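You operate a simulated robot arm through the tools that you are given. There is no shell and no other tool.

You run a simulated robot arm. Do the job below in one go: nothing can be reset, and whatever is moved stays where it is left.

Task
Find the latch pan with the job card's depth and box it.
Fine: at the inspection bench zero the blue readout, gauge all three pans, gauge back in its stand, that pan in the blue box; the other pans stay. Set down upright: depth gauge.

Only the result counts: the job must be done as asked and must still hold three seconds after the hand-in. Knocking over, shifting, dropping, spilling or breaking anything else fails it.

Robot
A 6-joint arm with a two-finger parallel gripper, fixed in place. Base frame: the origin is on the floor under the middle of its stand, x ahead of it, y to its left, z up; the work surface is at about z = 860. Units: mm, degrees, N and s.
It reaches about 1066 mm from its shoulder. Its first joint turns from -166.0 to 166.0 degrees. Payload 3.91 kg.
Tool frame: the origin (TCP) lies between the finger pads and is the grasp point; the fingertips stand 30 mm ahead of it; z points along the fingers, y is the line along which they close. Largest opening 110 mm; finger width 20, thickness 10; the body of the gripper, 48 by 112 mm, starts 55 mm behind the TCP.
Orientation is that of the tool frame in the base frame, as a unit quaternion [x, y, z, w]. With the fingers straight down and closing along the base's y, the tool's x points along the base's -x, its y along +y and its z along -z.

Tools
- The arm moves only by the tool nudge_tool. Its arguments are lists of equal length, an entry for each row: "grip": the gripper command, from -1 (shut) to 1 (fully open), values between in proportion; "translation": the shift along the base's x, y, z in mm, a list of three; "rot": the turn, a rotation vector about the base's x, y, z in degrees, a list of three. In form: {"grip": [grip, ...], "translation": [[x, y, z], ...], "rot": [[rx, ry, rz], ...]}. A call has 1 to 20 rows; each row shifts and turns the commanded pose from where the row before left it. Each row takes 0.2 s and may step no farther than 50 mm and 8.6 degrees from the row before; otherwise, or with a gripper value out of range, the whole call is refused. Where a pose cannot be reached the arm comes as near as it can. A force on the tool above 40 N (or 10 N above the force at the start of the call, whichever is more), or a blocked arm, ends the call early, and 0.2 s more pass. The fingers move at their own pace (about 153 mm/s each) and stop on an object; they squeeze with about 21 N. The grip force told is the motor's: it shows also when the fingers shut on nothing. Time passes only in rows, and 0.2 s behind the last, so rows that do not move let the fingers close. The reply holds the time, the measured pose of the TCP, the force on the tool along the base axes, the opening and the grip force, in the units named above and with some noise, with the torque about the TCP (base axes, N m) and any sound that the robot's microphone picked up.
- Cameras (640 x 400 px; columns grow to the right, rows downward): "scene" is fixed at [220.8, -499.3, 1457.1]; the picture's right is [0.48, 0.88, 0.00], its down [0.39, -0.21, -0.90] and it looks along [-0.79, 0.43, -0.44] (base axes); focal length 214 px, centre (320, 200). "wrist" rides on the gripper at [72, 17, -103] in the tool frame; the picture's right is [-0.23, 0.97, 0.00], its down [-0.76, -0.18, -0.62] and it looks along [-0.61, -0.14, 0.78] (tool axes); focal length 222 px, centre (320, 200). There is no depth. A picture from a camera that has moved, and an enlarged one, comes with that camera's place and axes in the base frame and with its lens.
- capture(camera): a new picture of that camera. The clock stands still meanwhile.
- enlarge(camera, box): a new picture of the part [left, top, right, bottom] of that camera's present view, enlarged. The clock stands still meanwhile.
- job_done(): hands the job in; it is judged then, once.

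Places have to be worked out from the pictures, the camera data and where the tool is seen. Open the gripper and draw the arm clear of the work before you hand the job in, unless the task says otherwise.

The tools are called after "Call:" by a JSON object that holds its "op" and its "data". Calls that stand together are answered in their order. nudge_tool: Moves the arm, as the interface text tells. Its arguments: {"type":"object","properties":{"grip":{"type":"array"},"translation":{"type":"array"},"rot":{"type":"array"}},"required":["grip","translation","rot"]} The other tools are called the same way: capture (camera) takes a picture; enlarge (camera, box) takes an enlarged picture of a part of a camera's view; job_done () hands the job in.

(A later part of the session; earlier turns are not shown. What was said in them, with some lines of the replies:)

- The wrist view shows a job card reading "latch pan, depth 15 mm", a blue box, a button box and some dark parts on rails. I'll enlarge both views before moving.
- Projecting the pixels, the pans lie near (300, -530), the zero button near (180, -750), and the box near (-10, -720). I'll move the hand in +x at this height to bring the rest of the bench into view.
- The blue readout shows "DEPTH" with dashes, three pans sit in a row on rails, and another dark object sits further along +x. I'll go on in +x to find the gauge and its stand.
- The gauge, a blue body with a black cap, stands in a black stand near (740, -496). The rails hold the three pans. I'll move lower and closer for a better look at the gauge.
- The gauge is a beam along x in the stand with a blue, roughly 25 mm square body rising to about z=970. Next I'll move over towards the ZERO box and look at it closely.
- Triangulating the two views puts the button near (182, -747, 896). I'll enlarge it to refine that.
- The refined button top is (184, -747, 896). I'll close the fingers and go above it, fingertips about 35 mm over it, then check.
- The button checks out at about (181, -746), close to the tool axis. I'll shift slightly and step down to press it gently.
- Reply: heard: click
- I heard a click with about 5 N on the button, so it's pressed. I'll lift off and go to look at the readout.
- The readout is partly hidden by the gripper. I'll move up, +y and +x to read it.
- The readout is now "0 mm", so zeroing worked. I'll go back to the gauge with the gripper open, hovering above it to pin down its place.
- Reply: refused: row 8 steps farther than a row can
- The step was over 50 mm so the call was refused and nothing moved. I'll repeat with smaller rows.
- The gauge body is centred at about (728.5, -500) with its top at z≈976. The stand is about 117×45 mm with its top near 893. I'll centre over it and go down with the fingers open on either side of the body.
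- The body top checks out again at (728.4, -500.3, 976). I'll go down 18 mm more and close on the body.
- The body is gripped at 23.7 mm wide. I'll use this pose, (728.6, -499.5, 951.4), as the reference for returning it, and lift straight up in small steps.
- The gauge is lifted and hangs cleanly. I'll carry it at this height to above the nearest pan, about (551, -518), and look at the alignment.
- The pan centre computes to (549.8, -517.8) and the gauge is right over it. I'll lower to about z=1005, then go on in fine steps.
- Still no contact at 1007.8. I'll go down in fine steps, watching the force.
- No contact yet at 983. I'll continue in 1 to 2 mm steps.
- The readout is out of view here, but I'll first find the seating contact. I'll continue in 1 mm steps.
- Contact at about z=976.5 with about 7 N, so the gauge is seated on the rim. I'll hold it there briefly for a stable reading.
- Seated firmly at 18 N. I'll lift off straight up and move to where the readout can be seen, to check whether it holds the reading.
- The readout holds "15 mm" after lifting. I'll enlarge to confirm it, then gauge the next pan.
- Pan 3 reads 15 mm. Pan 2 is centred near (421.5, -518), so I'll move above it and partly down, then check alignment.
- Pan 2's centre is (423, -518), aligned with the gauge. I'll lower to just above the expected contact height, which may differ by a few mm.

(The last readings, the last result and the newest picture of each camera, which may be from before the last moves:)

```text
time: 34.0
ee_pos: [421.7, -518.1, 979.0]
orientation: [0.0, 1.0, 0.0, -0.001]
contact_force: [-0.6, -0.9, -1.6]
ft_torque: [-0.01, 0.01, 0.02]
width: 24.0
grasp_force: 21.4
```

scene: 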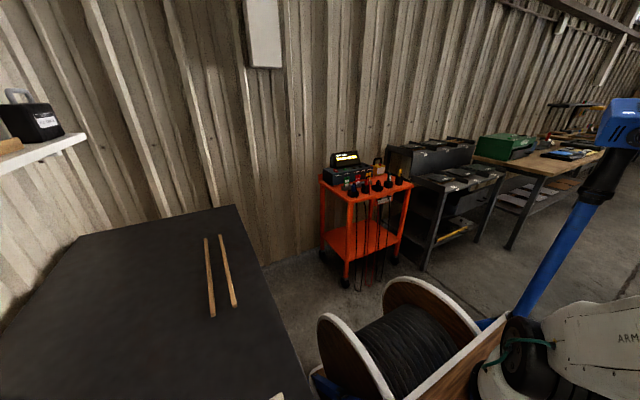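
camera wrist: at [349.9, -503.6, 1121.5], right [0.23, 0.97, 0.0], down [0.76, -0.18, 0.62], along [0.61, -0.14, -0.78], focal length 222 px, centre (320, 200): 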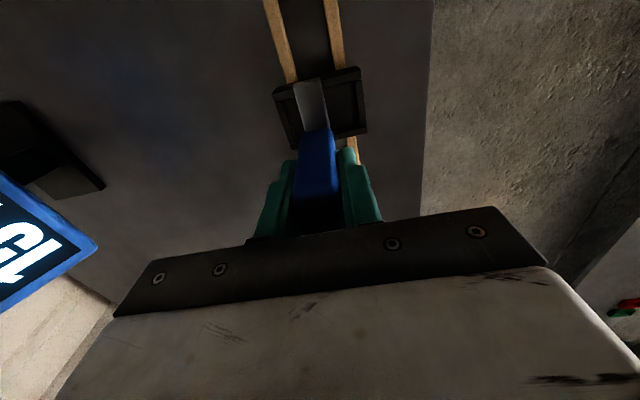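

No contact at 979. I'll continue in 1 mm steps.

Call:
{"op": "nudge_tool", "data": {"grip": [-1, -1, -1, -1, -1], "translation": [[0, 0, -1], [0, 0, -1], [0, 0, -1], [0, 0, -0.5], [0, 0, 0]], "rot": [[0, 0, 0], [0, 0, 0], [0, 0, 0], [0, 0, 0], [0, 0, 0]]}}

```text
time: 35.2
ee_pos: [421.9, -518.2, 977.3]
orientation: [0.0, 1.0, -0.001, 0.0]
contact_force: [-0.2, 3.3, 12.8]
ft_torque: [0.3, 0.12, -0.04]
width: 23.9
grasp_force: 20.6
```

Contact at about 13 N, so it's seated on pan 2. I'll hold a second and view the readout edge.

Call:
{"op": "nudge_tool", "data": {"grip": [-1, -1, -1, -1, -1], "translation": [[0, 0, -0.2], [0, 0, 0], [0, 0, 0], [0, 0, 0], [0, 0, 0]], "rot": [[0, 0, 0], [0, 0, 0], [0, 0, 0], [0, 0, 0], [0, 0, 0]]}}

Call:
{"op": "capture", "data": {"camera": "wrist"}}

```text
time: 36.4
ee_pos: [423.1, -518.7, 975.7]
orientation: [0.0, 1.0, -0.001, 0.0]
contact_force: [3.2, -1.3, 19.3]
ft_torque: [0.0, -0.09, 0.0]
width: 24.0
grasp_force: 21.1
```

```text
taken
camera wrist: at [349.8, -502.4, 1080.0], right [0.23, 0.97, 0.0], down [0.76, -0.18, 0.62], along [0.61, -0.14, -0.78], focal length 222 px, centre (320, 200)
```

wrist: 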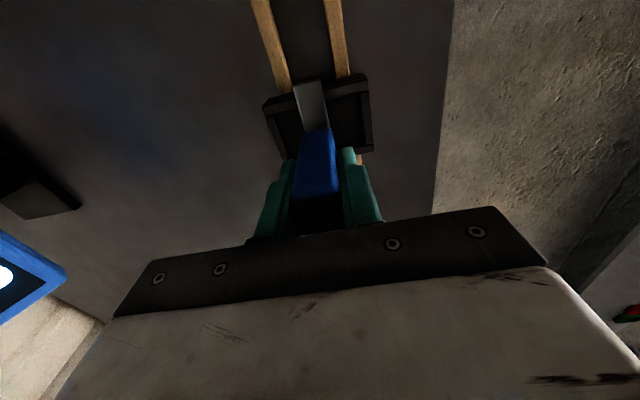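

The readout has changed. I'll lift and move to read it.

Call:
{"op": "nudge_tool", "data": {"grip": [-1, -1, -1, -1, -1, -1, -1, -1], "translation": [[0, 0, 2], [0, 0, 5], [0, 0, 20], [0, 0, 40], [-33, 20, 30], [-33, 20, 20], [-33, 20, 20], [0, 0, 0]], "rot": [[0, 0, 0], [0, 0, 0], [0, 0, 0], [0, 0, 0], [0, 0, 0], [0, 0, 0], [0, 0, 0], [0, 0, 0]]}}

Call:
{"op": "capture", "data": {"camera": "wrist"}}

```text
time: 38.2
ee_pos: [324.6, -458.7, 1112.4]
orientation: [0.0, 1.0, 0.0, -0.001]
contact_force: [-0.7, -0.2, -1.6]
ft_torque: [0.04, 0.01, 0.0]
width: 24.0
grasp_force: 21.2
```

```text
taken
camera wrist: at [252.1, -442.2, 1216.8], right [0.23, 0.97, 0.0], down [0.76, -0.18, 0.62], along [0.61, -0.14, -0.78], focal length 222 px, centre (320, 200)
```

wrist: 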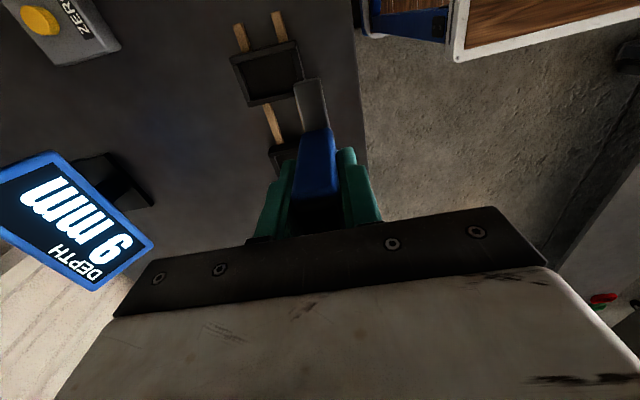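

The readout shows a single digit (9 or 6). I'll enlarge it and the pan 1 area.

Call:
{"op": "enlarge", "data": {"camera": "wrist", "box": [0, 140, 160, 300]}}

Call:
{"op": "enlarge", "data": {"camera": "wrist", "box": [200, 0, 360, 160]}}

```text
2.50 times, centred on (80, 220) of wrist
camera zoom: at [252.1, -442.2, 1216.8], right [0.23, 0.97, 0.0], down [0.76, -0.18, 0.62], along [0.61, -0.14, -0.78], focal length 555 px, centre (920, 150)
```

zoom: 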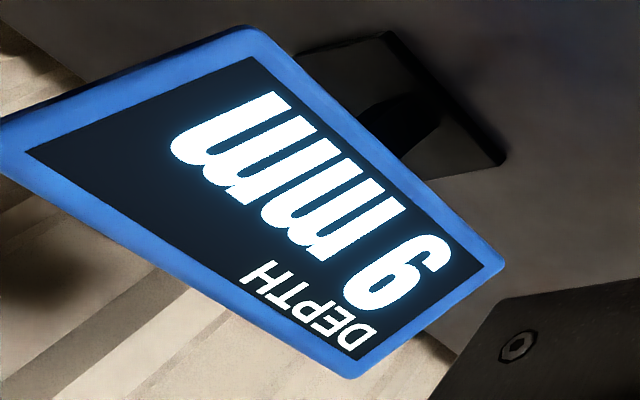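

```text
2.50 times, centred on (280, 80) of wrist
camera zoom: at [252.1, -442.2, 1216.8], right [0.23, 0.97, 0.0], down [0.76, -0.18, 0.62], along [0.61, -0.14, -0.78], focal length 555 px, centre (420, 500)
```

zoom: 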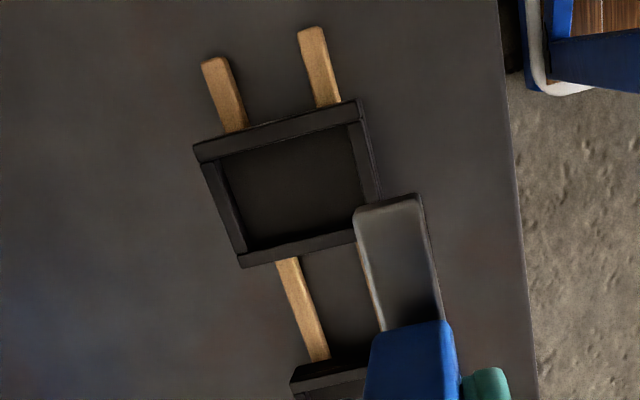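

It's a single digit, clearly not 15. Pan 1 is centred near (291, -517.5), so I'll move over it and down.

Call:
{"op": "nudge_tool", "data": {"grip": [-1, -1, -1, -1, -1, -1, -1], "translation": [[-16, -30, -10], [-15, -30, -10], [0, 0, -30], [0, 0, -30], [0, 0, -20], [0, 0, -10], [0, 0, 0]], "rot": [[0, 0, 0], [0, 0, 0], [0, 0, 0], [0, 0, 0], [0, 0, 0], [0, 0, 0], [0, 0, 0]]}}

Call:
{"op": "capture", "data": {"camera": "wrist"}}

Call:
{"op": "enlarge", "data": {"camera": "wrist", "box": [240, 20, 400, 220]}}

```text
time: 39.8
ee_pos: [291.3, -518.3, 1002.3]
orientation: [0.0, 1.0, 0.0, 0.0]
contact_force: [0.3, -0.4, -2.0]
ft_torque: [0.01, 0.0, 0.02]
width: 23.7
grasp_force: 21.0
```

```text
taken
camera wrist: at [218.5, -502.0, 1106.9], right [0.23, 0.97, 0.0], down [0.76, -0.18, 0.62], along [0.61, -0.14, -0.78], focal length 222 px, centre (320, 200)
```

wrist: 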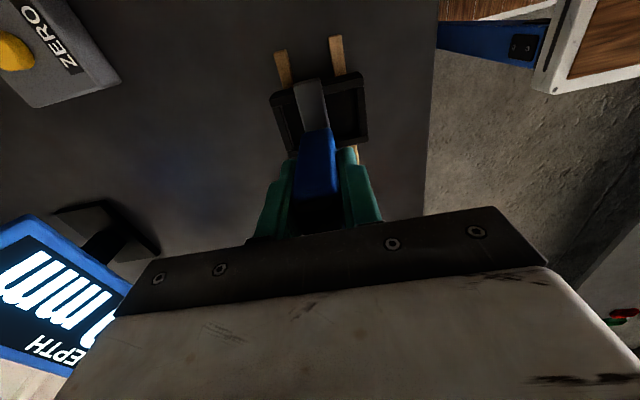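

```text
2.00 times, centred on (320, 120) of wrist
camera zoom: at [218.5, -502.0, 1106.9], right [0.23, 0.97, 0.0], down [0.76, -0.18, 0.62], along [0.61, -0.14, -0.78], focal length 444 px, centre (320, 360)
```

zoom: 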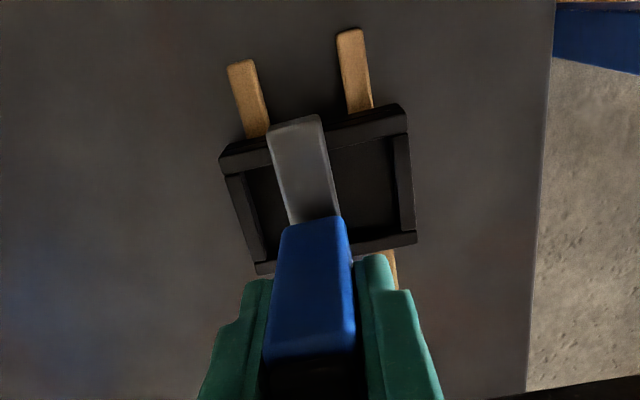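

Aligned over pan 1. I'll lower towards contact with progressively finer steps.

Call:
{"op": "nudge_tool", "data": {"grip": [-1, -1, -1, -1, -1, -1], "translation": [[0, 0, -8], [0, 0, -6], [0, 0, -4], [0, 0, -3], [0, 0, -2], [0, 0, 0]], "rot": [[0, 0, 0], [0, 0, 0], [0, 0, 0], [0, 0, 0], [0, 0, 0], [0, 0, 0]]}}

```text
time: 41.2
ee_pos: [292.2, -518.4, 979.4]
orientation: [0.0, 1.0, 0.0, 0.0]
contact_force: [1.3, 1.4, -2.3]
ft_torque: [-0.02, 0.0, 0.01]
width: 23.9
grasp_force: 21.2
```

Call:
{"op": "nudge_tool", "data": {"grip": [-1, -1, -1, -1, -1], "translation": [[0, 0, -1], [0, 0, -1], [0, 0, -1], [0, 0, -0.5], [0, 0, 0]], "rot": [[0, 0, 0], [0, 0, 0], [0, 0, 0], [0, 0, 0], [0, 0, 0]]}}

```text
time: 42.4
ee_pos: [292.6, -518.9, 976.9]
orientation: [-0.001, 1.0, -0.001, -0.001]
contact_force: [0.3, -0.7, -2.7]
ft_torque: [0.02, -0.04, 0.0]
width: 23.9
grasp_force: 20.9
```

Still free at 976.9. I'll take a few more half-millimetre steps.

Call:
{"op": "nudge_tool", "data": {"grip": [-1, -1, -1, -1], "translation": [[0, 0, -0.5], [0, 0, -0.3], [0, 0, -0.2], [0, 0, 0]], "rot": [[0, 0, 0], [0, 0, 0], [0, 0, 0], [0, 0, 0]]}}

Call:
{"op": "capture", "data": {"camera": "wrist"}}

```text
time: 43.4
ee_pos: [291.4, -518.7, 977.0]
orientation: [0.0, 1.0, -0.001, -0.001]
contact_force: [3.2, 6.4, 19.0]
ft_torque: [0.45, -0.07, -0.05]
width: 23.7
grasp_force: 20.9
```

```text
taken
camera wrist: at [219.7, -502.6, 1079.9], right [0.23, 0.97, 0.0], down [0.76, -0.18, 0.62], along [0.61, -0.14, -0.78], focal length 222 px, centre (320, 200)
```

wrist: 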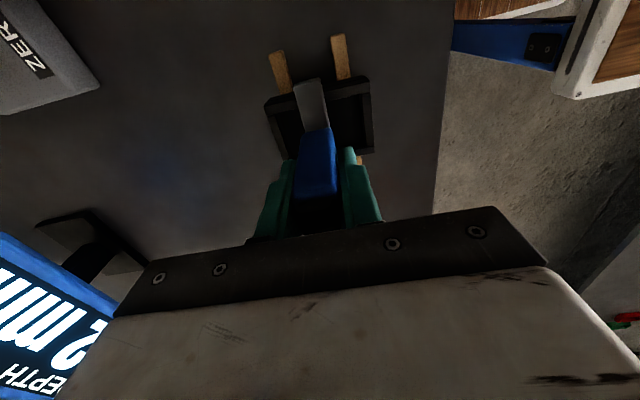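

Seated at 19 N, and the readout now ends in "2 mm". I'll hold briefly, lift straight up, and read it.

Call:
{"op": "nudge_tool", "data": {"grip": [-1, -1, -1, -1, -1, -1, -1, -1, -1, -1], "translation": [[0, 0, 0.2], [0, 0, 0], [0, 0, 0], [0, 0, 2], [0, 0, 5], [0, 0, 20], [0, 0, 40], [0, 25, 40], [0, 30, 35], [0, 0, 0]], "rot": [[0, 0, 0], [0, 0, 0], [0, 0, 0], [0, 0, 0], [0, 0, 0], [0, 0, 0], [0, 0, 0], [0, 0, 0], [0, 0, 0], [0, 0, 0]]}}

Call:
{"op": "capture", "data": {"camera": "wrist"}}

```text
time: 45.6
ee_pos: [294.2, -464.3, 1116.1]
orientation: [0.0, 1.0, 0.002, 0.0]
contact_force: [0.0, -0.7, -2.5]
ft_torque: [0.01, 0.03, 0.02]
width: 23.8
grasp_force: 21.2
```

```text
taken
camera wrist: at [219.9, -448.4, 1220.0], right [0.23, 0.97, 0.0], down [0.76, -0.18, 0.62], along [0.61, -0.14, -0.78], focal length 222 px, centre (320, 200)
```

wrist: 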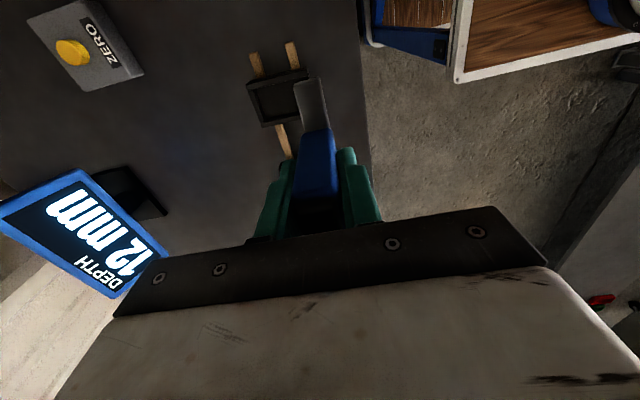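

Pan 1 reads 12 mm, pan 2 reads 9 mm and pan 3 reads 15 mm, so the pan at x≈550 is the one to box. First I'll carry the gauge back above its stand.

Call:
{"op": "nudge_tool", "data": {"grip": [-1, -1, -1, -1, -1, -1, -1, -1, -1, -1, -1, -1, -1], "translation": [[44, -4, 0], [44, -4, 0], [44, -4, 0], [44, -4, 0], [44, -4, 0], [44, -4, 0], [44, -4, 0], [44, -4, 0], [44, -4, 0], [40, -1, 0], [0, 0, -35], [0, 0, -30], [0, 0, 0]], "rot": [[0, 0, 0], [0, 0, 0], [0, 0, 0], [0, 0, 0], [0, 0, 0], [0, 0, 0], [0, 0, 0], [0, 0, 0], [0, 0, 0], [0, 0, 0], [0, 0, 0], [0, 0, 0], [0, 0, 0]]}}

Call:
{"op": "capture", "data": {"camera": "wrist"}}

Call:
{"op": "enlarge", "data": {"camera": "wrist", "box": [240, 0, 400, 250]}}

```text
time: 48.4
ee_pos: [729.1, -503.7, 1052.1]
orientation: [0.0, 1.0, 0.0, 0.0]
contact_force: [0.5, -0.3, -2.6]
ft_torque: [0.04, -0.01, 0.01]
width: 24.3
grasp_force: 21.0
```

```text
taken
camera wrist: at [656.1, -486.7, 1155.8], right [0.23, 0.97, 0.0], down [0.76, -0.18, 0.62], along [0.61, -0.14, -0.78], focal length 222 px, centre (320, 200)
```

wrist: 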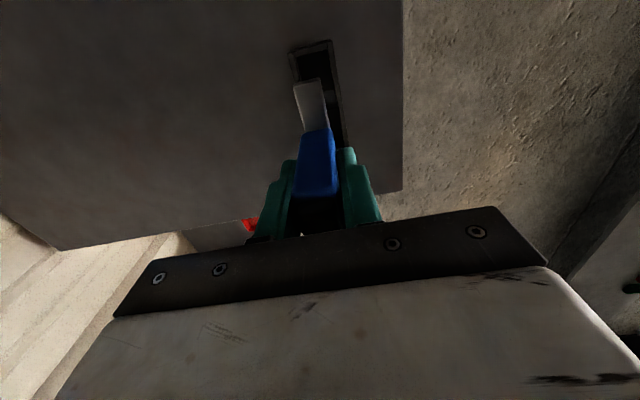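

```text
1.60 times, centred on (320, 125) of wrist
camera zoom: at [656.1, -486.7, 1155.8], right [0.23, 0.97, 0.0], down [0.76, -0.18, 0.62], along [0.61, -0.14, -0.78], focal length 355 px, centre (320, 320)
```

zoom: 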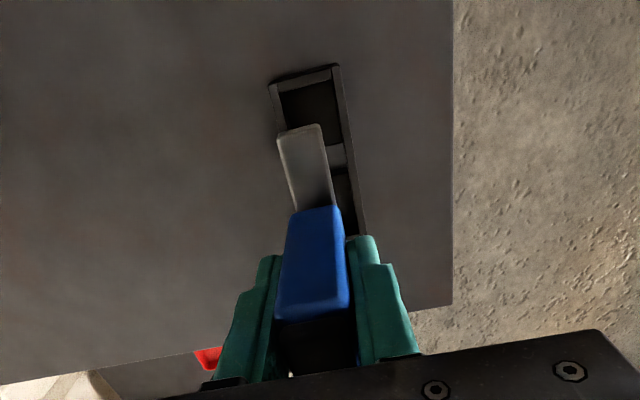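

The view matches the earlier lifted view, and the commanded x,y are exactly back at the grasp reference. I'll descend most of the way, then check force.

Call:
{"op": "nudge_tool", "data": {"grip": [-1, -1, -1, -1, -1, -1], "translation": [[0, 0, -30], [0, 0, -25], [0, 0, -15], [0, 0, -10], [0, 0, 0], [0, 0, 0]], "rot": [[0, 0, 0], [0, 0, 0], [0, 0, 0], [0, 0, 0], [0, 0, 0], [0, 0, 0]]}}

Call:
{"op": "enlarge", "data": {"camera": "wrist", "box": [240, 20, 400, 220]}}

```text
time: 49.8
ee_pos: [728.6, -501.4, 973.5]
orientation: [0.0, 1.0, -0.001, 0.0]
contact_force: [-0.1, 0.3, -2.5]
ft_torque: [0.02, 0.02, 0.0]
width: 23.8
grasp_force: 20.9
```

```text
2.00 times, centred on (320, 120) of wrist
camera zoom: at [656.2, -485.9, 1077.1], right [0.23, 0.97, 0.0], down [0.76, -0.18, 0.62], along [0.61, -0.14, -0.78], focal length 444 px, centre (320, 360)
```

zoom: 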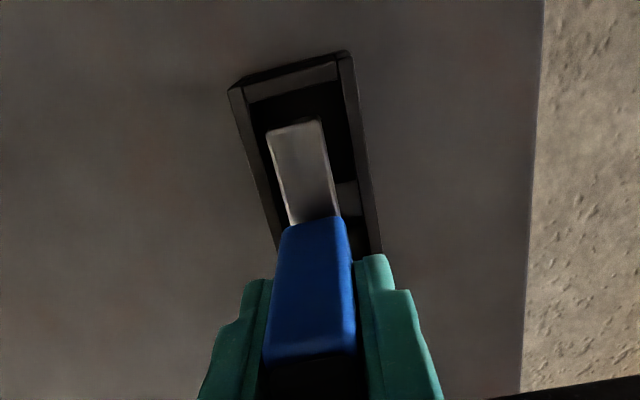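

There's clear margin around the beam in the stand. I'll lower 12 mm more and compare with the original grasp picture.

Call:
{"op": "nudge_tool", "data": {"grip": [-1, -1, -1, -1], "translation": [[0, 0, -6], [0, 0, -4], [0, 0, -2], [0, 0, 0]], "rot": [[0, 0, 0], [0, 0, 0], [0, 0, 0], [0, 0, 0]]}}

Call:
{"op": "enlarge", "data": {"camera": "wrist", "box": [240, 20, 400, 220]}}

```text
time: 50.8
ee_pos: [730.0, -500.2, 959.7]
orientation: [-0.001, 1.0, 0.0, 0.0]
contact_force: [0.4, -0.7, -2.3]
ft_torque: [0.01, 0.0, 0.04]
width: 23.9
grasp_force: 20.9
```

```text
2.00 times, centred on (320, 120) of wrist
camera zoom: at [656.7, -484.8, 1064.4], right [0.23, 0.97, 0.0], down [0.76, -0.18, 0.62], along [0.61, -0.14, -0.78], focal length 444 px, centre (320, 360)
```

zoom: 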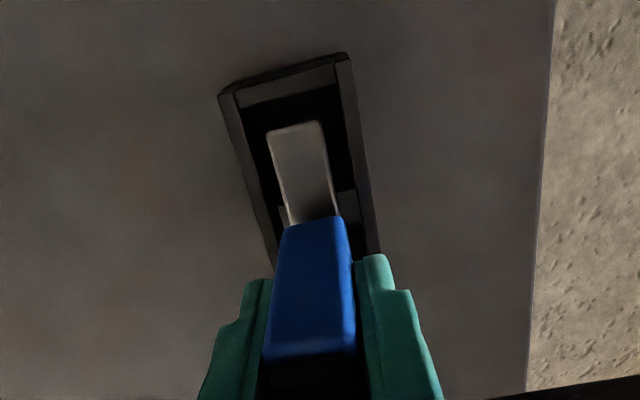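

The beam looks centred in the stand. I'll go on down in small steps until it rests.

Call:
{"op": "nudge_tool", "data": {"grip": [-1, -1, -1, -1, -1], "translation": [[0, 0, -3], [0, 0, -2], [0, 0, -2], [0, 0, -1], [0, 0, 0]], "rot": [[0, 0, 0], [0, 0, 0], [0, 0, 0], [0, 0, 0], [0, 0, 0]]}}

```text
time: 52.0
ee_pos: [727.7, -500.8, 951.6]
orientation: [0.0, 1.0, 0.0, 0.0]
contact_force: [-0.4, -0.1, -2.1]
ft_torque: [-0.01, -0.05, -0.01]
width: 23.9
grasp_force: 20.9
```

Call:
{"op": "nudge_tool", "data": {"grip": [-1, -1, -1, -1], "translation": [[0, 0, -1], [0, 0, -0.7], [0, 0, -0.5], [0, 0, 0]], "rot": [[0, 0, 0], [0, 0, 0], [0, 0, 0], [0, 0, 0]]}}

Call:
{"op": "enlarge", "data": {"camera": "wrist", "box": [240, 20, 400, 220]}}

```text
time: 53.0
ee_pos: [729.0, -499.8, 949.9]
orientation: [-0.001, 1.0, 0.0, 0.0]
contact_force: [-0.1, 0.2, -2.0]
ft_torque: [-0.04, -0.01, 0.0]
width: 23.9
grasp_force: 21.1
```

```text
2.00 times, centred on (320, 120) of wrist
camera zoom: at [655.9, -484.8, 1053.9], right [0.23, 0.97, 0.0], down [0.76, -0.18, 0.62], along [0.61, -0.14, -0.78], focal length 444 px, centre (320, 360)
```

zoom: 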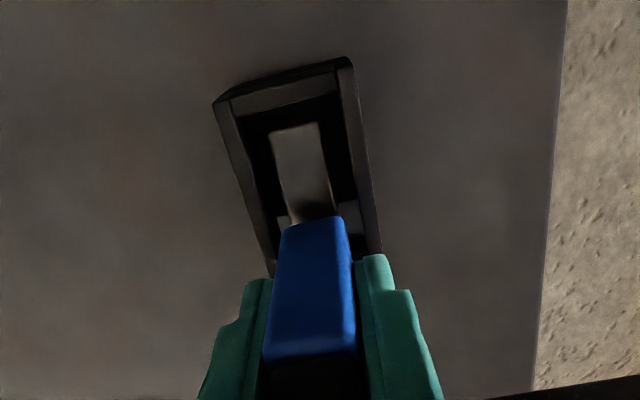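

No rest contact yet at the reference height; the grip may have slid slightly. I'll take a few more half-millimetre steps.

Call:
{"op": "nudge_tool", "data": {"grip": [-1, -1, -1, -1], "translation": [[0, 0, -0.5], [0, 0, -0.5], [0, 0, -0.3], [0, 0, 0]], "rot": [[0, 0, 0], [0, 0, 0], [0, 0, 0], [0, 0, 0]]}}

```text
time: 54.0
ee_pos: [729.7, -500.2, 950.1]
orientation: [0.0, 1.0, -0.001, 0.0]
contact_force: [-2.8, 0.4, 9.2]
ft_torque: [0.04, 0.5, -0.03]
width: 24.1
grasp_force: 20.9
```

Contact at 9 N, so the gauge rests in the stand. I'll relieve the push slightly, open the fingers and check before lifting.

Call:
{"op": "nudge_tool", "data": {"grip": [-1, -1, -0.4, 0, 0.5, 0.5], "translation": [[0, 0, 0.4], [0, 0, 0], [0, 0, 0], [0, 0, 0], [0, 0, 0], [0, 0, 0]], "rot": [[0, 0, 0], [0, 0, 0], [0, 0, 0], [0, 0, 0], [0, 0, 0], [0, 0, 0]]}}

Call:
{"op": "enlarge", "data": {"camera": "wrist", "box": [240, 20, 400, 220]}}

```text
time: 55.4
ee_pos: [728.7, -499.9, 950.2]
orientation: [0.0, 1.0, 0.0, 0.0]
contact_force: [-0.3, 0.1, 0.5]
ft_torque: [0.01, -0.01, 0.02]
width: 82.9
grasp_force: 0.0
```

```text
2.00 times, centred on (320, 120) of wrist
camera zoom: at [656.2, -484.7, 1053.0], right [0.23, 0.97, 0.0], down [0.76, -0.18, 0.62], along [0.61, -0.14, -0.78], focal length 444 px, centre (320, 360)
```

zoom: 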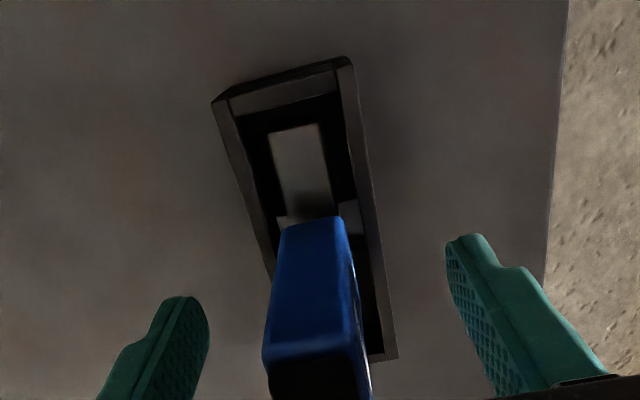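

The gauge stands upright and seated. I'll raise the hand straight up and check it from above.

Call:
{"op": "nudge_tool", "data": {"grip": [0.5, 0.5, 0.5, 0.5, 0.5, 0.5], "translation": [[0, 0, 15], [0, 0, 30], [0, 0, 40], [0, 0, 40], [0, 0, 20], [0, 0, 0]], "rot": [[0, 0, 0], [0, 0, 0], [0, 0, 0], [0, 0, 0], [0, 0, 0], [0, 0, 0]]}}

Call:
{"op": "enlarge", "data": {"camera": "wrist", "box": [260, 40, 380, 200]}}

```text
time: 56.8
ee_pos: [729.5, -501.1, 1093.6]
orientation: [0.0, 1.0, 0.001, 0.0]
contact_force: [0.1, 0.1, -0.6]
ft_torque: [-0.03, 0.02, 0.0]
width: 82.2
grasp_force: 0.2
```

```text
2.50 times, centred on (320, 120) of wrist
camera zoom: at [655.6, -485.2, 1198.7], right [0.23, 0.97, 0.0], down [0.76, -0.18, 0.62], along [0.61, -0.14, -0.78], focal length 555 px, centre (320, 400)
```

zoom: 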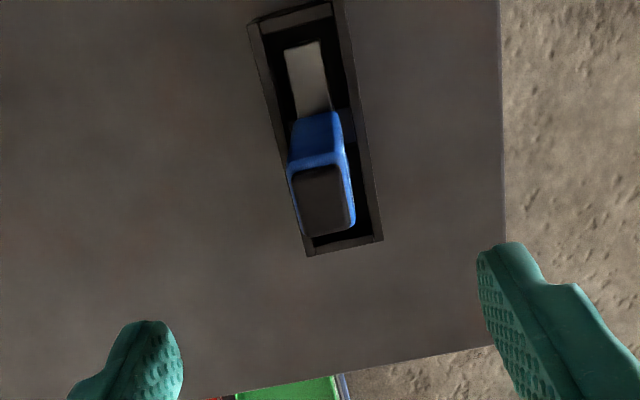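

The gauge sits as before in its stand. Now I'll move over pan 3 with the gripper wide open to pick it up by its y-sides (about 86 mm wide).

Call:
{"op": "nudge_tool", "data": {"grip": [0.5, 0.5, 1, 1, 1, 1, 1], "translation": [[-45, -4, 0], [-45, -4, 0], [-44, -5, 0], [-44, -5, 0], [0, 0, -40], [0, 0, -40], [0, 0, 0]], "rot": [[0, 0, 0], [0, 0, 0], [0, 0, 0], [0, 0, 0], [0, 0, 0], [0, 0, 0], [0, 0, 0]]}}

Call:
{"op": "capture", "data": {"camera": "wrist"}}

Call:
{"op": "enlarge", "data": {"camera": "wrist", "box": [200, 20, 460, 240]}}

```text
time: 58.4
ee_pos: [551.3, -518.6, 1015.0]
orientation: [-0.001, 1.0, 0.0, 0.0]
contact_force: [0.0, -0.1, 0.7]
ft_torque: [-0.03, 0.05, 0.0]
width: 109.9
grasp_force: 0.1
```

```text
taken
camera wrist: at [477.5, -503.4, 1118.7], right [0.23, 0.97, 0.0], down [0.76, -0.18, 0.62], along [0.61, -0.14, -0.78], focal length 222 px, centre (320, 200)
```

wrist: 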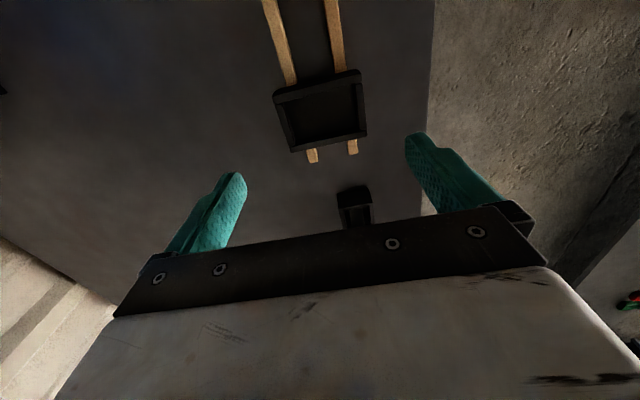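

```text
1.82 times, centred on (330, 130) of wrist
camera zoom: at [477.5, -503.4, 1118.7], right [0.23, 0.97, 0.0], down [0.76, -0.18, 0.62], along [0.61, -0.14, -0.78], focal length 404 px, centre (302, 327)
```

zoom: 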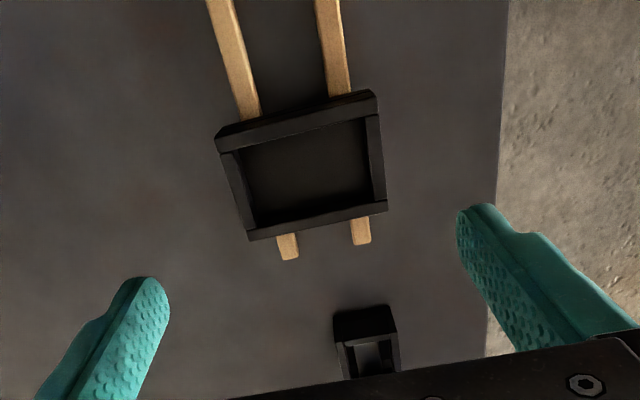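

Pan 3 is centred at y≈-517.8 and about 86 mm wide, with rails only beneath it, so the fingers clear. I'll go down to TCP z≈900, with tips about 10 mm above the table.

Call:
{"op": "nudge_tool", "data": {"grip": [1, 1, 1, 1, 1, 1], "translation": [[0, 0.5, -40], [0, 0, -40], [0, 0, -25], [0, 0, -10], [0, 0, 0], [0, 0, 0]], "rot": [[0, 0, 0], [0, 0, 0], [0, 0, 0], [0, 0, 0], [0, 0, 0], [0, 0, 0]]}}

Call:
{"op": "capture", "data": {"camera": "wrist"}}

Call:
{"op": "enlarge", "data": {"camera": "wrist", "box": [160, 90, 480, 250]}}

```text
time: 59.8
ee_pos: [548.4, -518.1, 899.6]
orientation: [0.0, 1.0, 0.0, 0.0]
contact_force: [0.8, -0.2, 0.6]
ft_torque: [0.01, -0.02, 0.0]
width: 110.1
grasp_force: 0.0
```

```text
taken
camera wrist: at [476.4, -502.1, 1003.8], right [0.23, 0.97, 0.0], down [0.76, -0.18, 0.62], along [0.61, -0.14, -0.78], focal length 222 px, centre (320, 200)
```

wrist: 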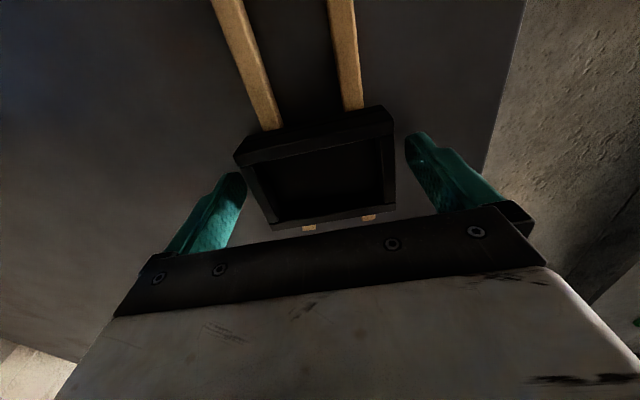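

```text
2.00 times, centred on (320, 170) of wrist
camera zoom: at [476.4, -502.1, 1003.8], right [0.23, 0.97, 0.0], down [0.76, -0.18, 0.62], along [0.61, -0.14, -0.78], focal length 444 px, centre (320, 260)
```

zoom: 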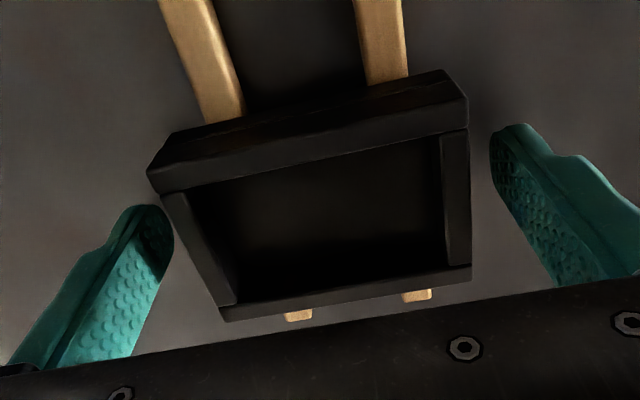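

The pan spans z≈871–893 and the fingers straddle it with margin. I'll lower 3 mm more and close.

Call:
{"op": "nudge_tool", "data": {"grip": [1, 0.8, 0.6, 0.2, -0.5, -1, -1], "translation": [[0, 0, -3], [0, 0, 0], [0, 0, 0], [0, 0, 0], [0, 0, 0], [0, 0, 0], [0, 0, 0]], "rot": [[0, 0, 0], [0, 0, 0], [0, 0, 0], [0, 0, 0], [0, 0, 0], [0, 0, 0], [0, 0, 0]]}}

Call:
{"op": "enlarge", "data": {"camera": "wrist", "box": [160, 60, 480, 250]}}

```text
time: 61.4
ee_pos: [549.8, -518.0, 896.4]
orientation: [-0.001, 1.0, 0.0, 0.0]
contact_force: [0.7, 0.7, 0.1]
ft_torque: [0.07, 0.02, -0.04]
width: 83.9
grasp_force: 20.7
```

```text
2.00 times, centred on (320, 155) of wrist
camera zoom: at [476.8, -502.2, 1001.0], right [0.23, 0.97, 0.0], down [0.76, -0.18, 0.62], along [0.61, -0.14, -0.78], focal length 444 px, centre (320, 290)
```

zoom: 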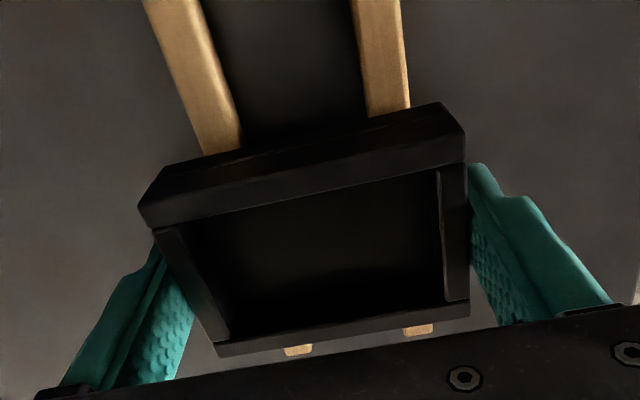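

Gripped at 84 mm. I'll lift slowly and straight, then check the hold.

Call:
{"op": "nudge_tool", "data": {"grip": [-1, -1, -1, -1, -1, -1], "translation": [[0, 0, 4], [0, 0, 8], [0, 0, 15], [0, 0, 30], [0, 0, 40], [0, 0, 0]], "rot": [[0, 0, 0], [0, 0, 0], [0, 0, 0], [0, 0, 0], [0, 0, 0], [0, 0, 0]]}}

Call:
{"op": "capture", "data": {"camera": "wrist"}}

```text
time: 62.8
ee_pos: [548.9, -520.3, 994.7]
orientation: [0.0, 1.0, 0.0, -0.001]
contact_force: [0.6, -0.1, -3.3]
ft_torque: [0.01, 0.0, -0.01]
width: 84.2
grasp_force: 21.3
```

```text
taken
camera wrist: at [476.2, -503.8, 1098.3], right [0.23, 0.97, 0.0], down [0.76, -0.18, 0.62], along [0.61, -0.14, -0.78], focal length 222 px, centre (320, 200)
```

wrist: 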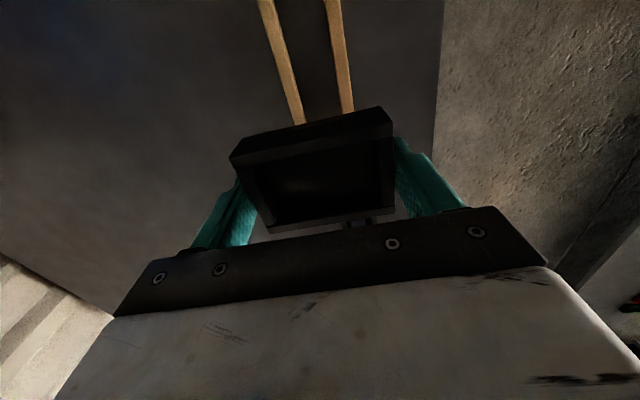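

The pan is held securely. I'll raise it further and carry it towards the blue box, stopping short to look at the box from above.

Call:
{"op": "nudge_tool", "data": {"grip": [-1, -1, -1, -1, -1, -1, -1, -1, -1, -1, -1, -1, -1, -1, -1, -1, -1], "translation": [[0, 0, 35], [0, 0, 35], [0, 0, 20], [-36, -10, 0], [-36, -10, 0], [-36, -10, 0], [-36, -10, 0], [-36, -10, 0], [-36, -10, 0], [-36, -10, 0], [-36, -10, 0], [-36, -10, 0], [-36, -10, 0], [-36, -10, 0], [-36, -10, 0], [-36, -10, 0], [0, 0, 0]], "rot": [[0, 0, 0], [0, 0, 0], [0, 0, 0], [0, 0, 0], [0, 0, 0], [0, 0, 0], [0, 0, 0], [0, 0, 0], [0, 0, 0], [0, 0, 0], [0, 0, 0], [0, 0, 0], [0, 0, 0], [0, 0, 0], [0, 0, 0], [0, 0, 0], [0, 0, 0]]}}

Call:
{"op": "capture", "data": {"camera": "wrist"}}

```text
time: 66.4
ee_pos: [81.9, -647.2, 1085.1]
orientation: [0.0, 1.0, 0.001, 0.0]
contact_force: [-0.2, 0.0, -1.7]
ft_torque: [-0.02, 0.01, 0.0]
width: 84.0
grasp_force: 20.8
```

```text
taken
camera wrist: at [8.1, -632.3, 1189.7], right [0.23, 0.97, 0.0], down [0.76, -0.18, 0.62], along [0.61, -0.14, -0.78], focal length 222 px, centre (320, 200)
```

wrist: 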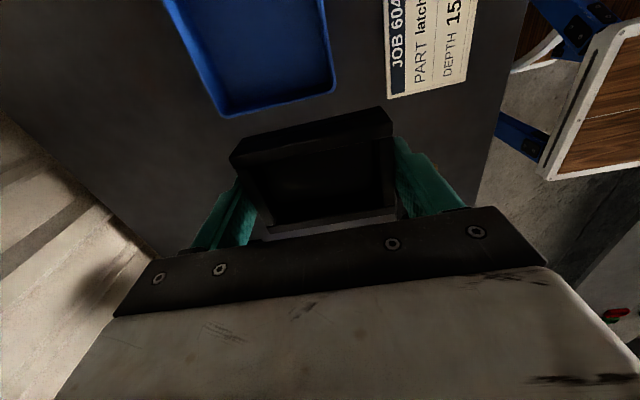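

The box rim is near z≈895 and it spans about x -77..73, y -778..-622. I'll move above its middle, about (-2, -700), and look again.

Call:
{"op": "nudge_tool", "data": {"grip": [-1, -1, -1, -1, -1], "translation": [[-28, -17, 0], [-28, -18, 0], [-28, -18, 0], [0, 0, 0], [0, 0, 0]], "rot": [[0, 0, 0], [0, 0, 0], [0, 0, 0], [0, 0, 0], [0, 0, 0]]}}

Call:
{"op": "capture", "data": {"camera": "wrist"}}

Call:
{"op": "enlarge", "data": {"camera": "wrist", "box": [160, 0, 480, 200]}}

```text
time: 67.6
ee_pos: [-2.9, -700.8, 1084.1]
orientation: [0.0, 1.0, 0.0, -0.001]
contact_force: [0.7, -0.5, -3.2]
ft_torque: [0.01, -0.02, 0.0]
width: 84.0
grasp_force: 20.6
```

```text
taken
camera wrist: at [-76.6, -684.2, 1188.6], right [0.23, 0.97, 0.0], down [0.76, -0.18, 0.62], along [0.61, -0.14, -0.78], focal length 222 px, centre (320, 200)
```

wrist: 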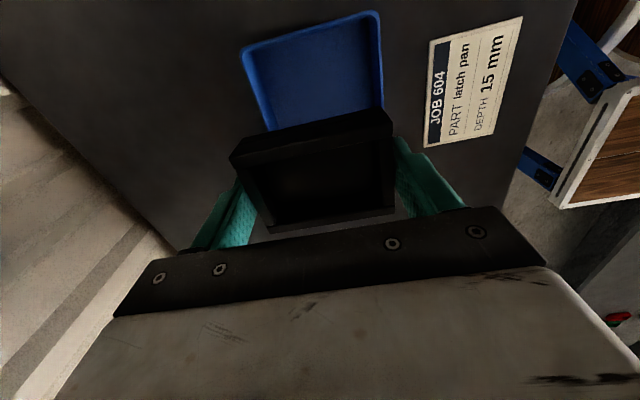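

```text
2.00 times, centred on (320, 100) of wrist
camera zoom: at [-76.6, -684.2, 1188.6], right [0.23, 0.97, 0.0], down [0.76, -0.18, 0.62], along [0.61, -0.14, -0.78], focal length 444 px, centre (320, 400)
```

zoom: 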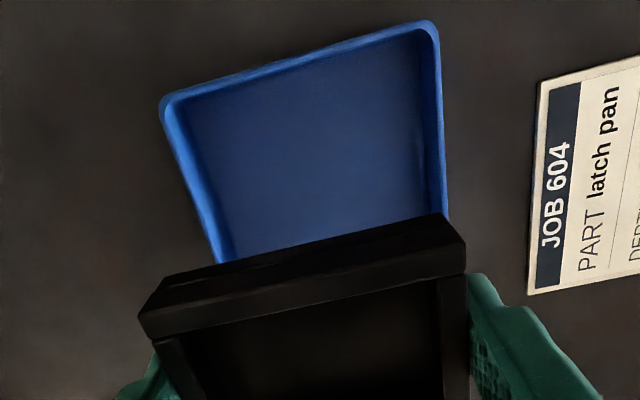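

The box is centred at about (0, -701), 150 mm on each side. The pan is right above it, so I'll lower it into the box with a small x correction.

Call:
{"op": "nudge_tool", "data": {"grip": [-1, -1, -1, -1, -1, -1, -1], "translation": [[2, 0, -40], [0, 0, -40], [0, 0, -40], [0, 0, -30], [0, 0, -15], [0, 0, 0], [0, 0, 0]], "rot": [[0, 0, 0], [0, 0, 0], [0, 0, 0], [0, 0, 0], [0, 0, 0], [0, 0, 0], [0, 0, 0]]}}

Call:
{"op": "capture", "data": {"camera": "wrist"}}

```text
time: 69.2
ee_pos: [0.9, -702.0, 917.6]
orientation: [0.0, 1.0, 0.0, 0.0]
contact_force: [1.2, 0.3, -2.5]
ft_torque: [-0.03, -0.02, 0.01]
width: 83.9
grasp_force: 21.1
```

```text
taken
camera wrist: at [-72.2, -685.9, 1021.7], right [0.23, 0.97, 0.0], down [0.76, -0.18, 0.62], along [0.61, -0.14, -0.78], focal length 222 px, centre (320, 200)
```

wrist: 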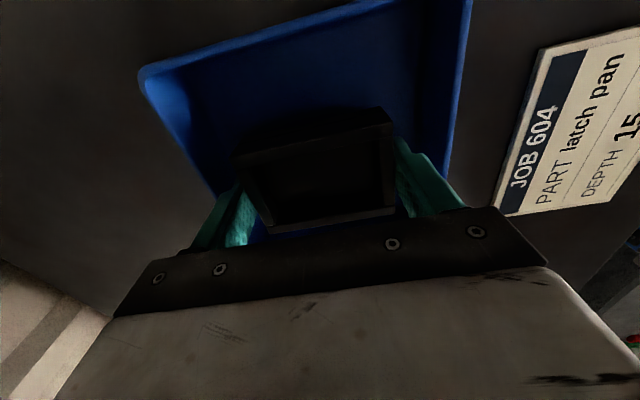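

The pan is inside the box outline. I'll lower further in shrinking steps until there's contact.

Call:
{"op": "nudge_tool", "data": {"grip": [-1, -1, -1, -1, -1], "translation": [[0, 0, -7], [0, 0, -4], [0, 0, -2], [0, 0, -2], [0, 0, 0]], "rot": [[0, 0, 0], [0, 0, 0], [0, 0, 0], [0, 0, 0], [0, 0, 0]]}}

```text
time: 70.4
ee_pos: [0.7, -702.0, 902.3]
orientation: [-0.001, 1.0, 0.0, 0.0]
contact_force: [0.1, -0.4, -1.4]
ft_torque: [-0.03, -0.01, 0.02]
width: 83.9
grasp_force: 20.9
```

Call:
{"op": "nudge_tool", "data": {"grip": [-1, -1, -1, -1, -1], "translation": [[0, 0, -1], [0, 0, -1], [0, 0, -1], [0, 0, -1], [0, 0, 0]], "rot": [[0, 0, 0], [0, 0, 0], [0, 0, 0], [0, 0, 0], [0, 0, 0]]}}

```text
time: 71.6
ee_pos: [0.7, -701.8, 898.3]
orientation: [0.001, 1.0, 0.0, 0.0]
contact_force: [0.8, 0.2, -2.4]
ft_torque: [0.04, -0.02, -0.02]
width: 83.9
grasp_force: 21.3
```

No contact yet at 898. I'll continue in 0.7 mm steps.

Call:
{"op": "nudge_tool", "data": {"grip": [-1, -1, -1, -1], "translation": [[0, 0, -0.7], [0, 0, -0.7], [0, 0, -0.6], [0, 0, 0]], "rot": [[0, 0, 0], [0, 0, 0], [0, 0, 0], [0, 0, 0]]}}

```text
time: 72.6
ee_pos: [1.4, -700.4, 896.8]
orientation: [0.0, 1.0, 0.0, 0.0]
contact_force: [-0.3, -0.6, -2.3]
ft_torque: [0.0, 0.0, 0.0]
width: 83.8
grasp_force: 20.7
```

Call:
{"op": "nudge_tool", "data": {"grip": [-1, -1, -1, -1], "translation": [[0, 0, -0.7], [0, 0, -0.7], [0, 0, -0.6], [0, 0, 0]], "rot": [[0, 0, 0], [0, 0, 0], [0, 0, 0], [0, 0, 0]]}}

```text
time: 73.6
ee_pos: [2.1, -702.6, 894.6]
orientation: [-0.001, 1.0, 0.0, 0.0]
contact_force: [0.2, 0.4, -2.4]
ft_torque: [-0.01, 0.0, -0.03]
width: 83.9
grasp_force: 20.9
```

Tips are at about 864.6 and still free. I'll take a few more half-millimetre steps.

Call:
{"op": "nudge_tool", "data": {"grip": [-1, -1, -1, -1], "translation": [[0, 0, -0.5], [0, 0, -0.5], [0, 0, -0.5], [0, 0, 0]], "rot": [[0, 0, 0], [0, 0, 0], [0, 0, 0], [0, 0, 0]]}}

```text
time: 74.6
ee_pos: [1.0, -700.9, 895.1]
orientation: [0.0, 1.0, -0.001, 0.0]
contact_force: [-1.3, -1.6, 8.5]
ft_torque: [0.39, -0.03, 0.01]
width: 83.9
grasp_force: 20.9
```

Contact at about 11 N with the box floor. I'll relieve it by half a millimetre and open the fingers just enough to free the pan.

Call:
{"op": "nudge_tool", "data": {"grip": [-1, 0.55, 0.6, 0.7, 0.75, 0.75, 0.75], "translation": [[0, 0, 0.5], [0, 0, 0], [0, 0, 0], [0, 0, 0], [0, 0, 0], [0, 0, 0], [0, 0, 0]], "rot": [[0, 0, 0], [0, 0, 0], [0, 0, 0], [0, 0, 0], [0, 0, 0], [0, 0, 0], [0, 0, 0]]}}

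Call:
{"op": "capture", "data": {"camera": "wrist"}}

Call:
{"op": "enlarge", "data": {"camera": "wrist", "box": [100, 60, 500, 260]}}

```text
time: 76.2
ee_pos: [0.9, -700.4, 894.4]
orientation: [0.0, 1.0, 0.0, 0.0]
contact_force: [-0.4, 0.0, 8.4]
ft_torque: [0.38, -0.01, -0.01]
width: 95.9
grasp_force: 0.1
```

```text
taken
camera wrist: at [-72.3, -684.5, 998.5], right [0.23, 0.97, 0.0], down [0.76, -0.18, 0.62], along [0.61, -0.14, -0.78], focal length 222 px, centre (320, 200)
```

wrist: 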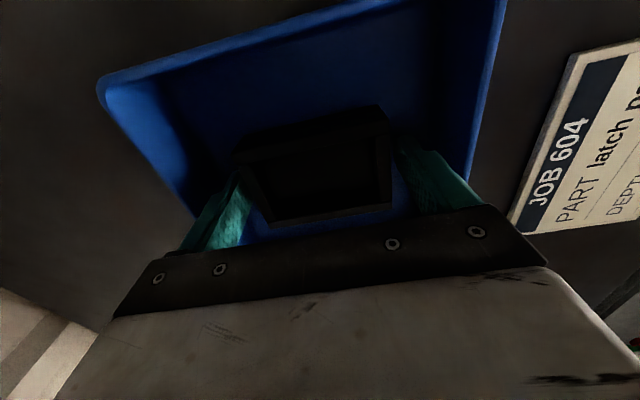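

```text
1.60 times, centred on (300, 160) of wrist
camera zoom: at [-72.3, -684.5, 998.5], right [0.23, 0.97, 0.0], down [0.76, -0.18, 0.62], along [0.61, -0.14, -0.78], focal length 355 px, centre (352, 264)
```

zoom: 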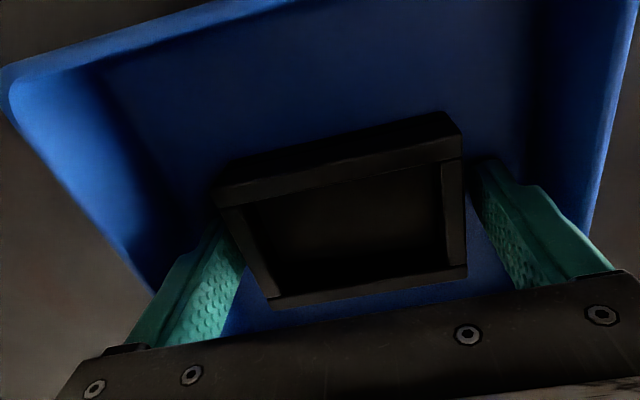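

The pan is released and lies flat on the box floor. I'll lift the hand straight up, clear of the box.

Call:
{"op": "nudge_tool", "data": {"grip": [0.75, 0.75, 0.75, 0.75, 0.75, 0.75, 0.75], "translation": [[0, 0, 4], [0, 0, 10], [0, 0, 20], [0, 0, 40], [0, 0, 45], [0, 0, 45], [0, 0, 0]], "rot": [[0, 0, 0], [0, 0, 0], [0, 0, 0], [0, 0, 0], [0, 0, 0], [0, 0, 0], [0, 0, 0]]}}

Call:
{"op": "capture", "data": {"camera": "wrist"}}

```text
time: 77.8
ee_pos: [0.4, -701.4, 1057.6]
orientation: [0.0, 1.0, 0.0, 0.0]
contact_force: [-0.4, -0.4, 0.7]
ft_torque: [-0.01, 0.02, 0.0]
width: 96.3
grasp_force: 0.0
```

```text
taken
camera wrist: at [-73.6, -685.0, 1161.4], right [0.23, 0.97, 0.0], down [0.76, -0.18, 0.62], along [0.61, -0.14, -0.78], focal length 222 px, centre (320, 200)
```

wrist: 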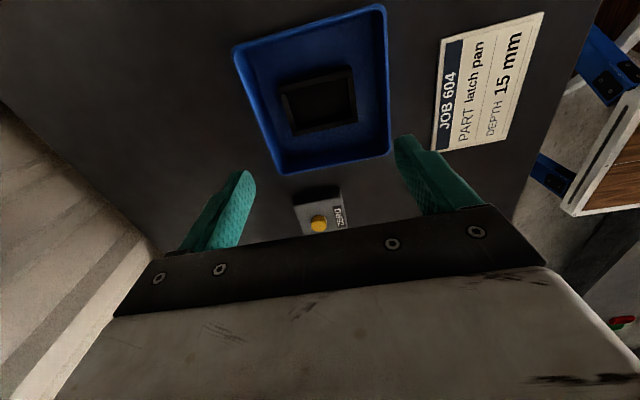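

The pan lies flat in the middle of the blue box. I'll draw the arm up and away and make a final check of the other pans, the readout and the gauge.

Call:
{"op": "nudge_tool", "data": {"grip": [0.75, 0.75, 1, 1, 1, 1, 1, 1, 1, 1, 1], "translation": [[0, 0, 45], [30, 28, 15], [30, 28, 15], [30, 28, 15], [30, 28, 15], [30, 28, 15], [30, 28, 15], [30, 28, 15], [30, 28, 15], [30, 28, 15], [0, 0, 0]], "rot": [[0, 0, 0], [0, 0, 0], [0, 0, 0], [0, 0, 0], [0, 0, 0], [0, 0, 0], [0, 0, 0], [0, 0, 0], [0, 0, 0], [0, 0, 0], [0, 0, 0]]}}

Call:
{"op": "capture", "data": {"camera": "wrist"}}

```text
time: 80.2
ee_pos: [271.3, -447.7, 1237.5]
orientation: [0.001, 1.0, 0.0, 0.001]
contact_force: [-0.2, -0.1, 0.0]
ft_torque: [-0.01, 0.01, 0.02]
width: 109.9
grasp_force: 0.1
```

```text
taken
camera wrist: at [198.5, -431.8, 1341.4], right [0.23, 0.97, 0.0], down [0.76, -0.18, 0.62], along [0.61, -0.14, -0.78], focal length 222 px, centre (320, 200)
```

wrist: 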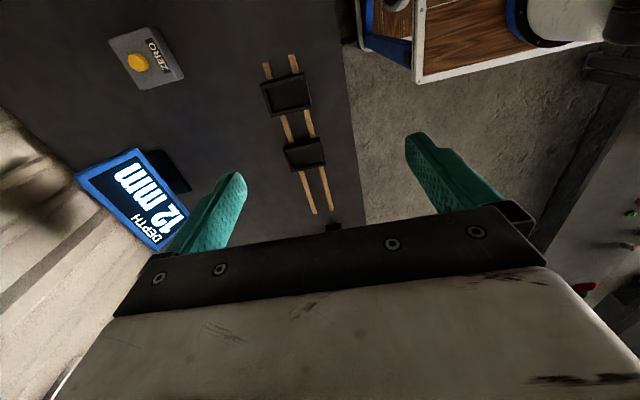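

The other two pans are in place on the rails. I'll take one last look at the gauge in its stand.

Call:
{"op": "nudge_tool", "data": {"grip": [1, 1, 1, 1, 1, 1], "translation": [[42, 4, 2], [42, 4, 2], [42, 4, 2], [42, 4, 2], [42, 4, 2], [0, 0, 0]], "rot": [[0, 0, 0], [0, 0, 0], [0, 0, 0], [0, 0, 0], [0, 0, 0], [0, 0, 0]]}}

Call:
{"op": "enlarge", "data": {"camera": "wrist", "box": [220, 130, 380, 230]}}

Call:
{"op": "enlarge", "data": {"camera": "wrist", "box": [200, 0, 360, 160]}}

```text
time: 81.6
ee_pos: [477.9, -429.8, 1248.5]
orientation: [0.0, 1.0, 0.0, 0.0]
contact_force: [0.5, -0.3, 0.0]
ft_torque: [-0.04, 0.0, -0.01]
width: 109.6
grasp_force: 0.0
```

```text
4.00 times, centred on (300, 180) of wrist
camera zoom: at [405.2, -414.7, 1352.2], right [0.23, 0.97, 0.0], down [0.76, -0.18, 0.62], along [0.61, -0.14, -0.78], focal length 888 px, centre (400, 280)
```

zoom: 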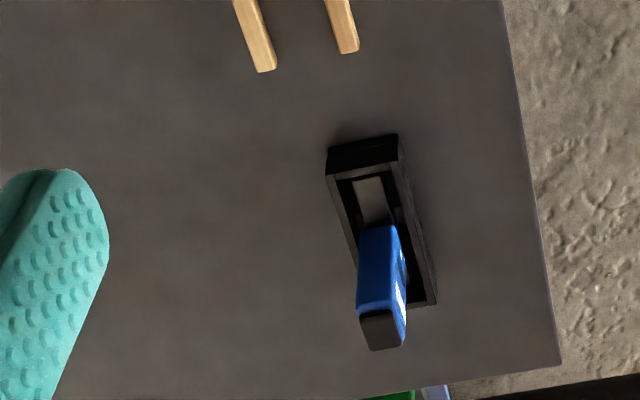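

```text
2.50 times, centred on (280, 80) of wrist
camera zoom: at [405.2, -414.7, 1352.2], right [0.23, 0.97, 0.0], down [0.76, -0.18, 0.62], along [0.61, -0.14, -0.78], focal length 555 px, centre (420, 500)
```

zoom: 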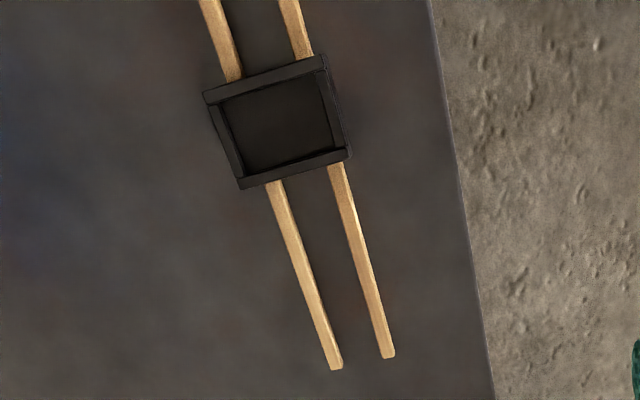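

The gauge stands upright in its stand, the 9 mm and 12 mm pans are still on the rails, and the 15 mm pan is in the blue box. The gripper is open and clear, so I hand the job in.

Call:
{"op": "job_done", "data": {}}

```text
The job is handed in.
```

The latch pan matching the job card's 15 mm depth is in the blue box, and I've handed the job in.

- **Zeroing:** I pressed ZERO, heard a click, and the blue readout showed 0 mm.
- **Gauging:** The three pans read 12 mm, 9 mm and 15 mm, in order from the low-x end of the rails. The 9 could be a 6, because I read that display upside down, but either way it isn't 15.
- **Boxing:** The 15 mm pan is lying flat in the middle of the blue box. My fingertips met the box floor first, so the pan dropped an estimated 4–5 mm when I let go.
- **Left in place:** The gauge is upright and seated in its stand, and the 9 mm and 12 mm pans are still on the rails. I checked these with the wrist camera just before handing in, with the gripper open and the arm clear.
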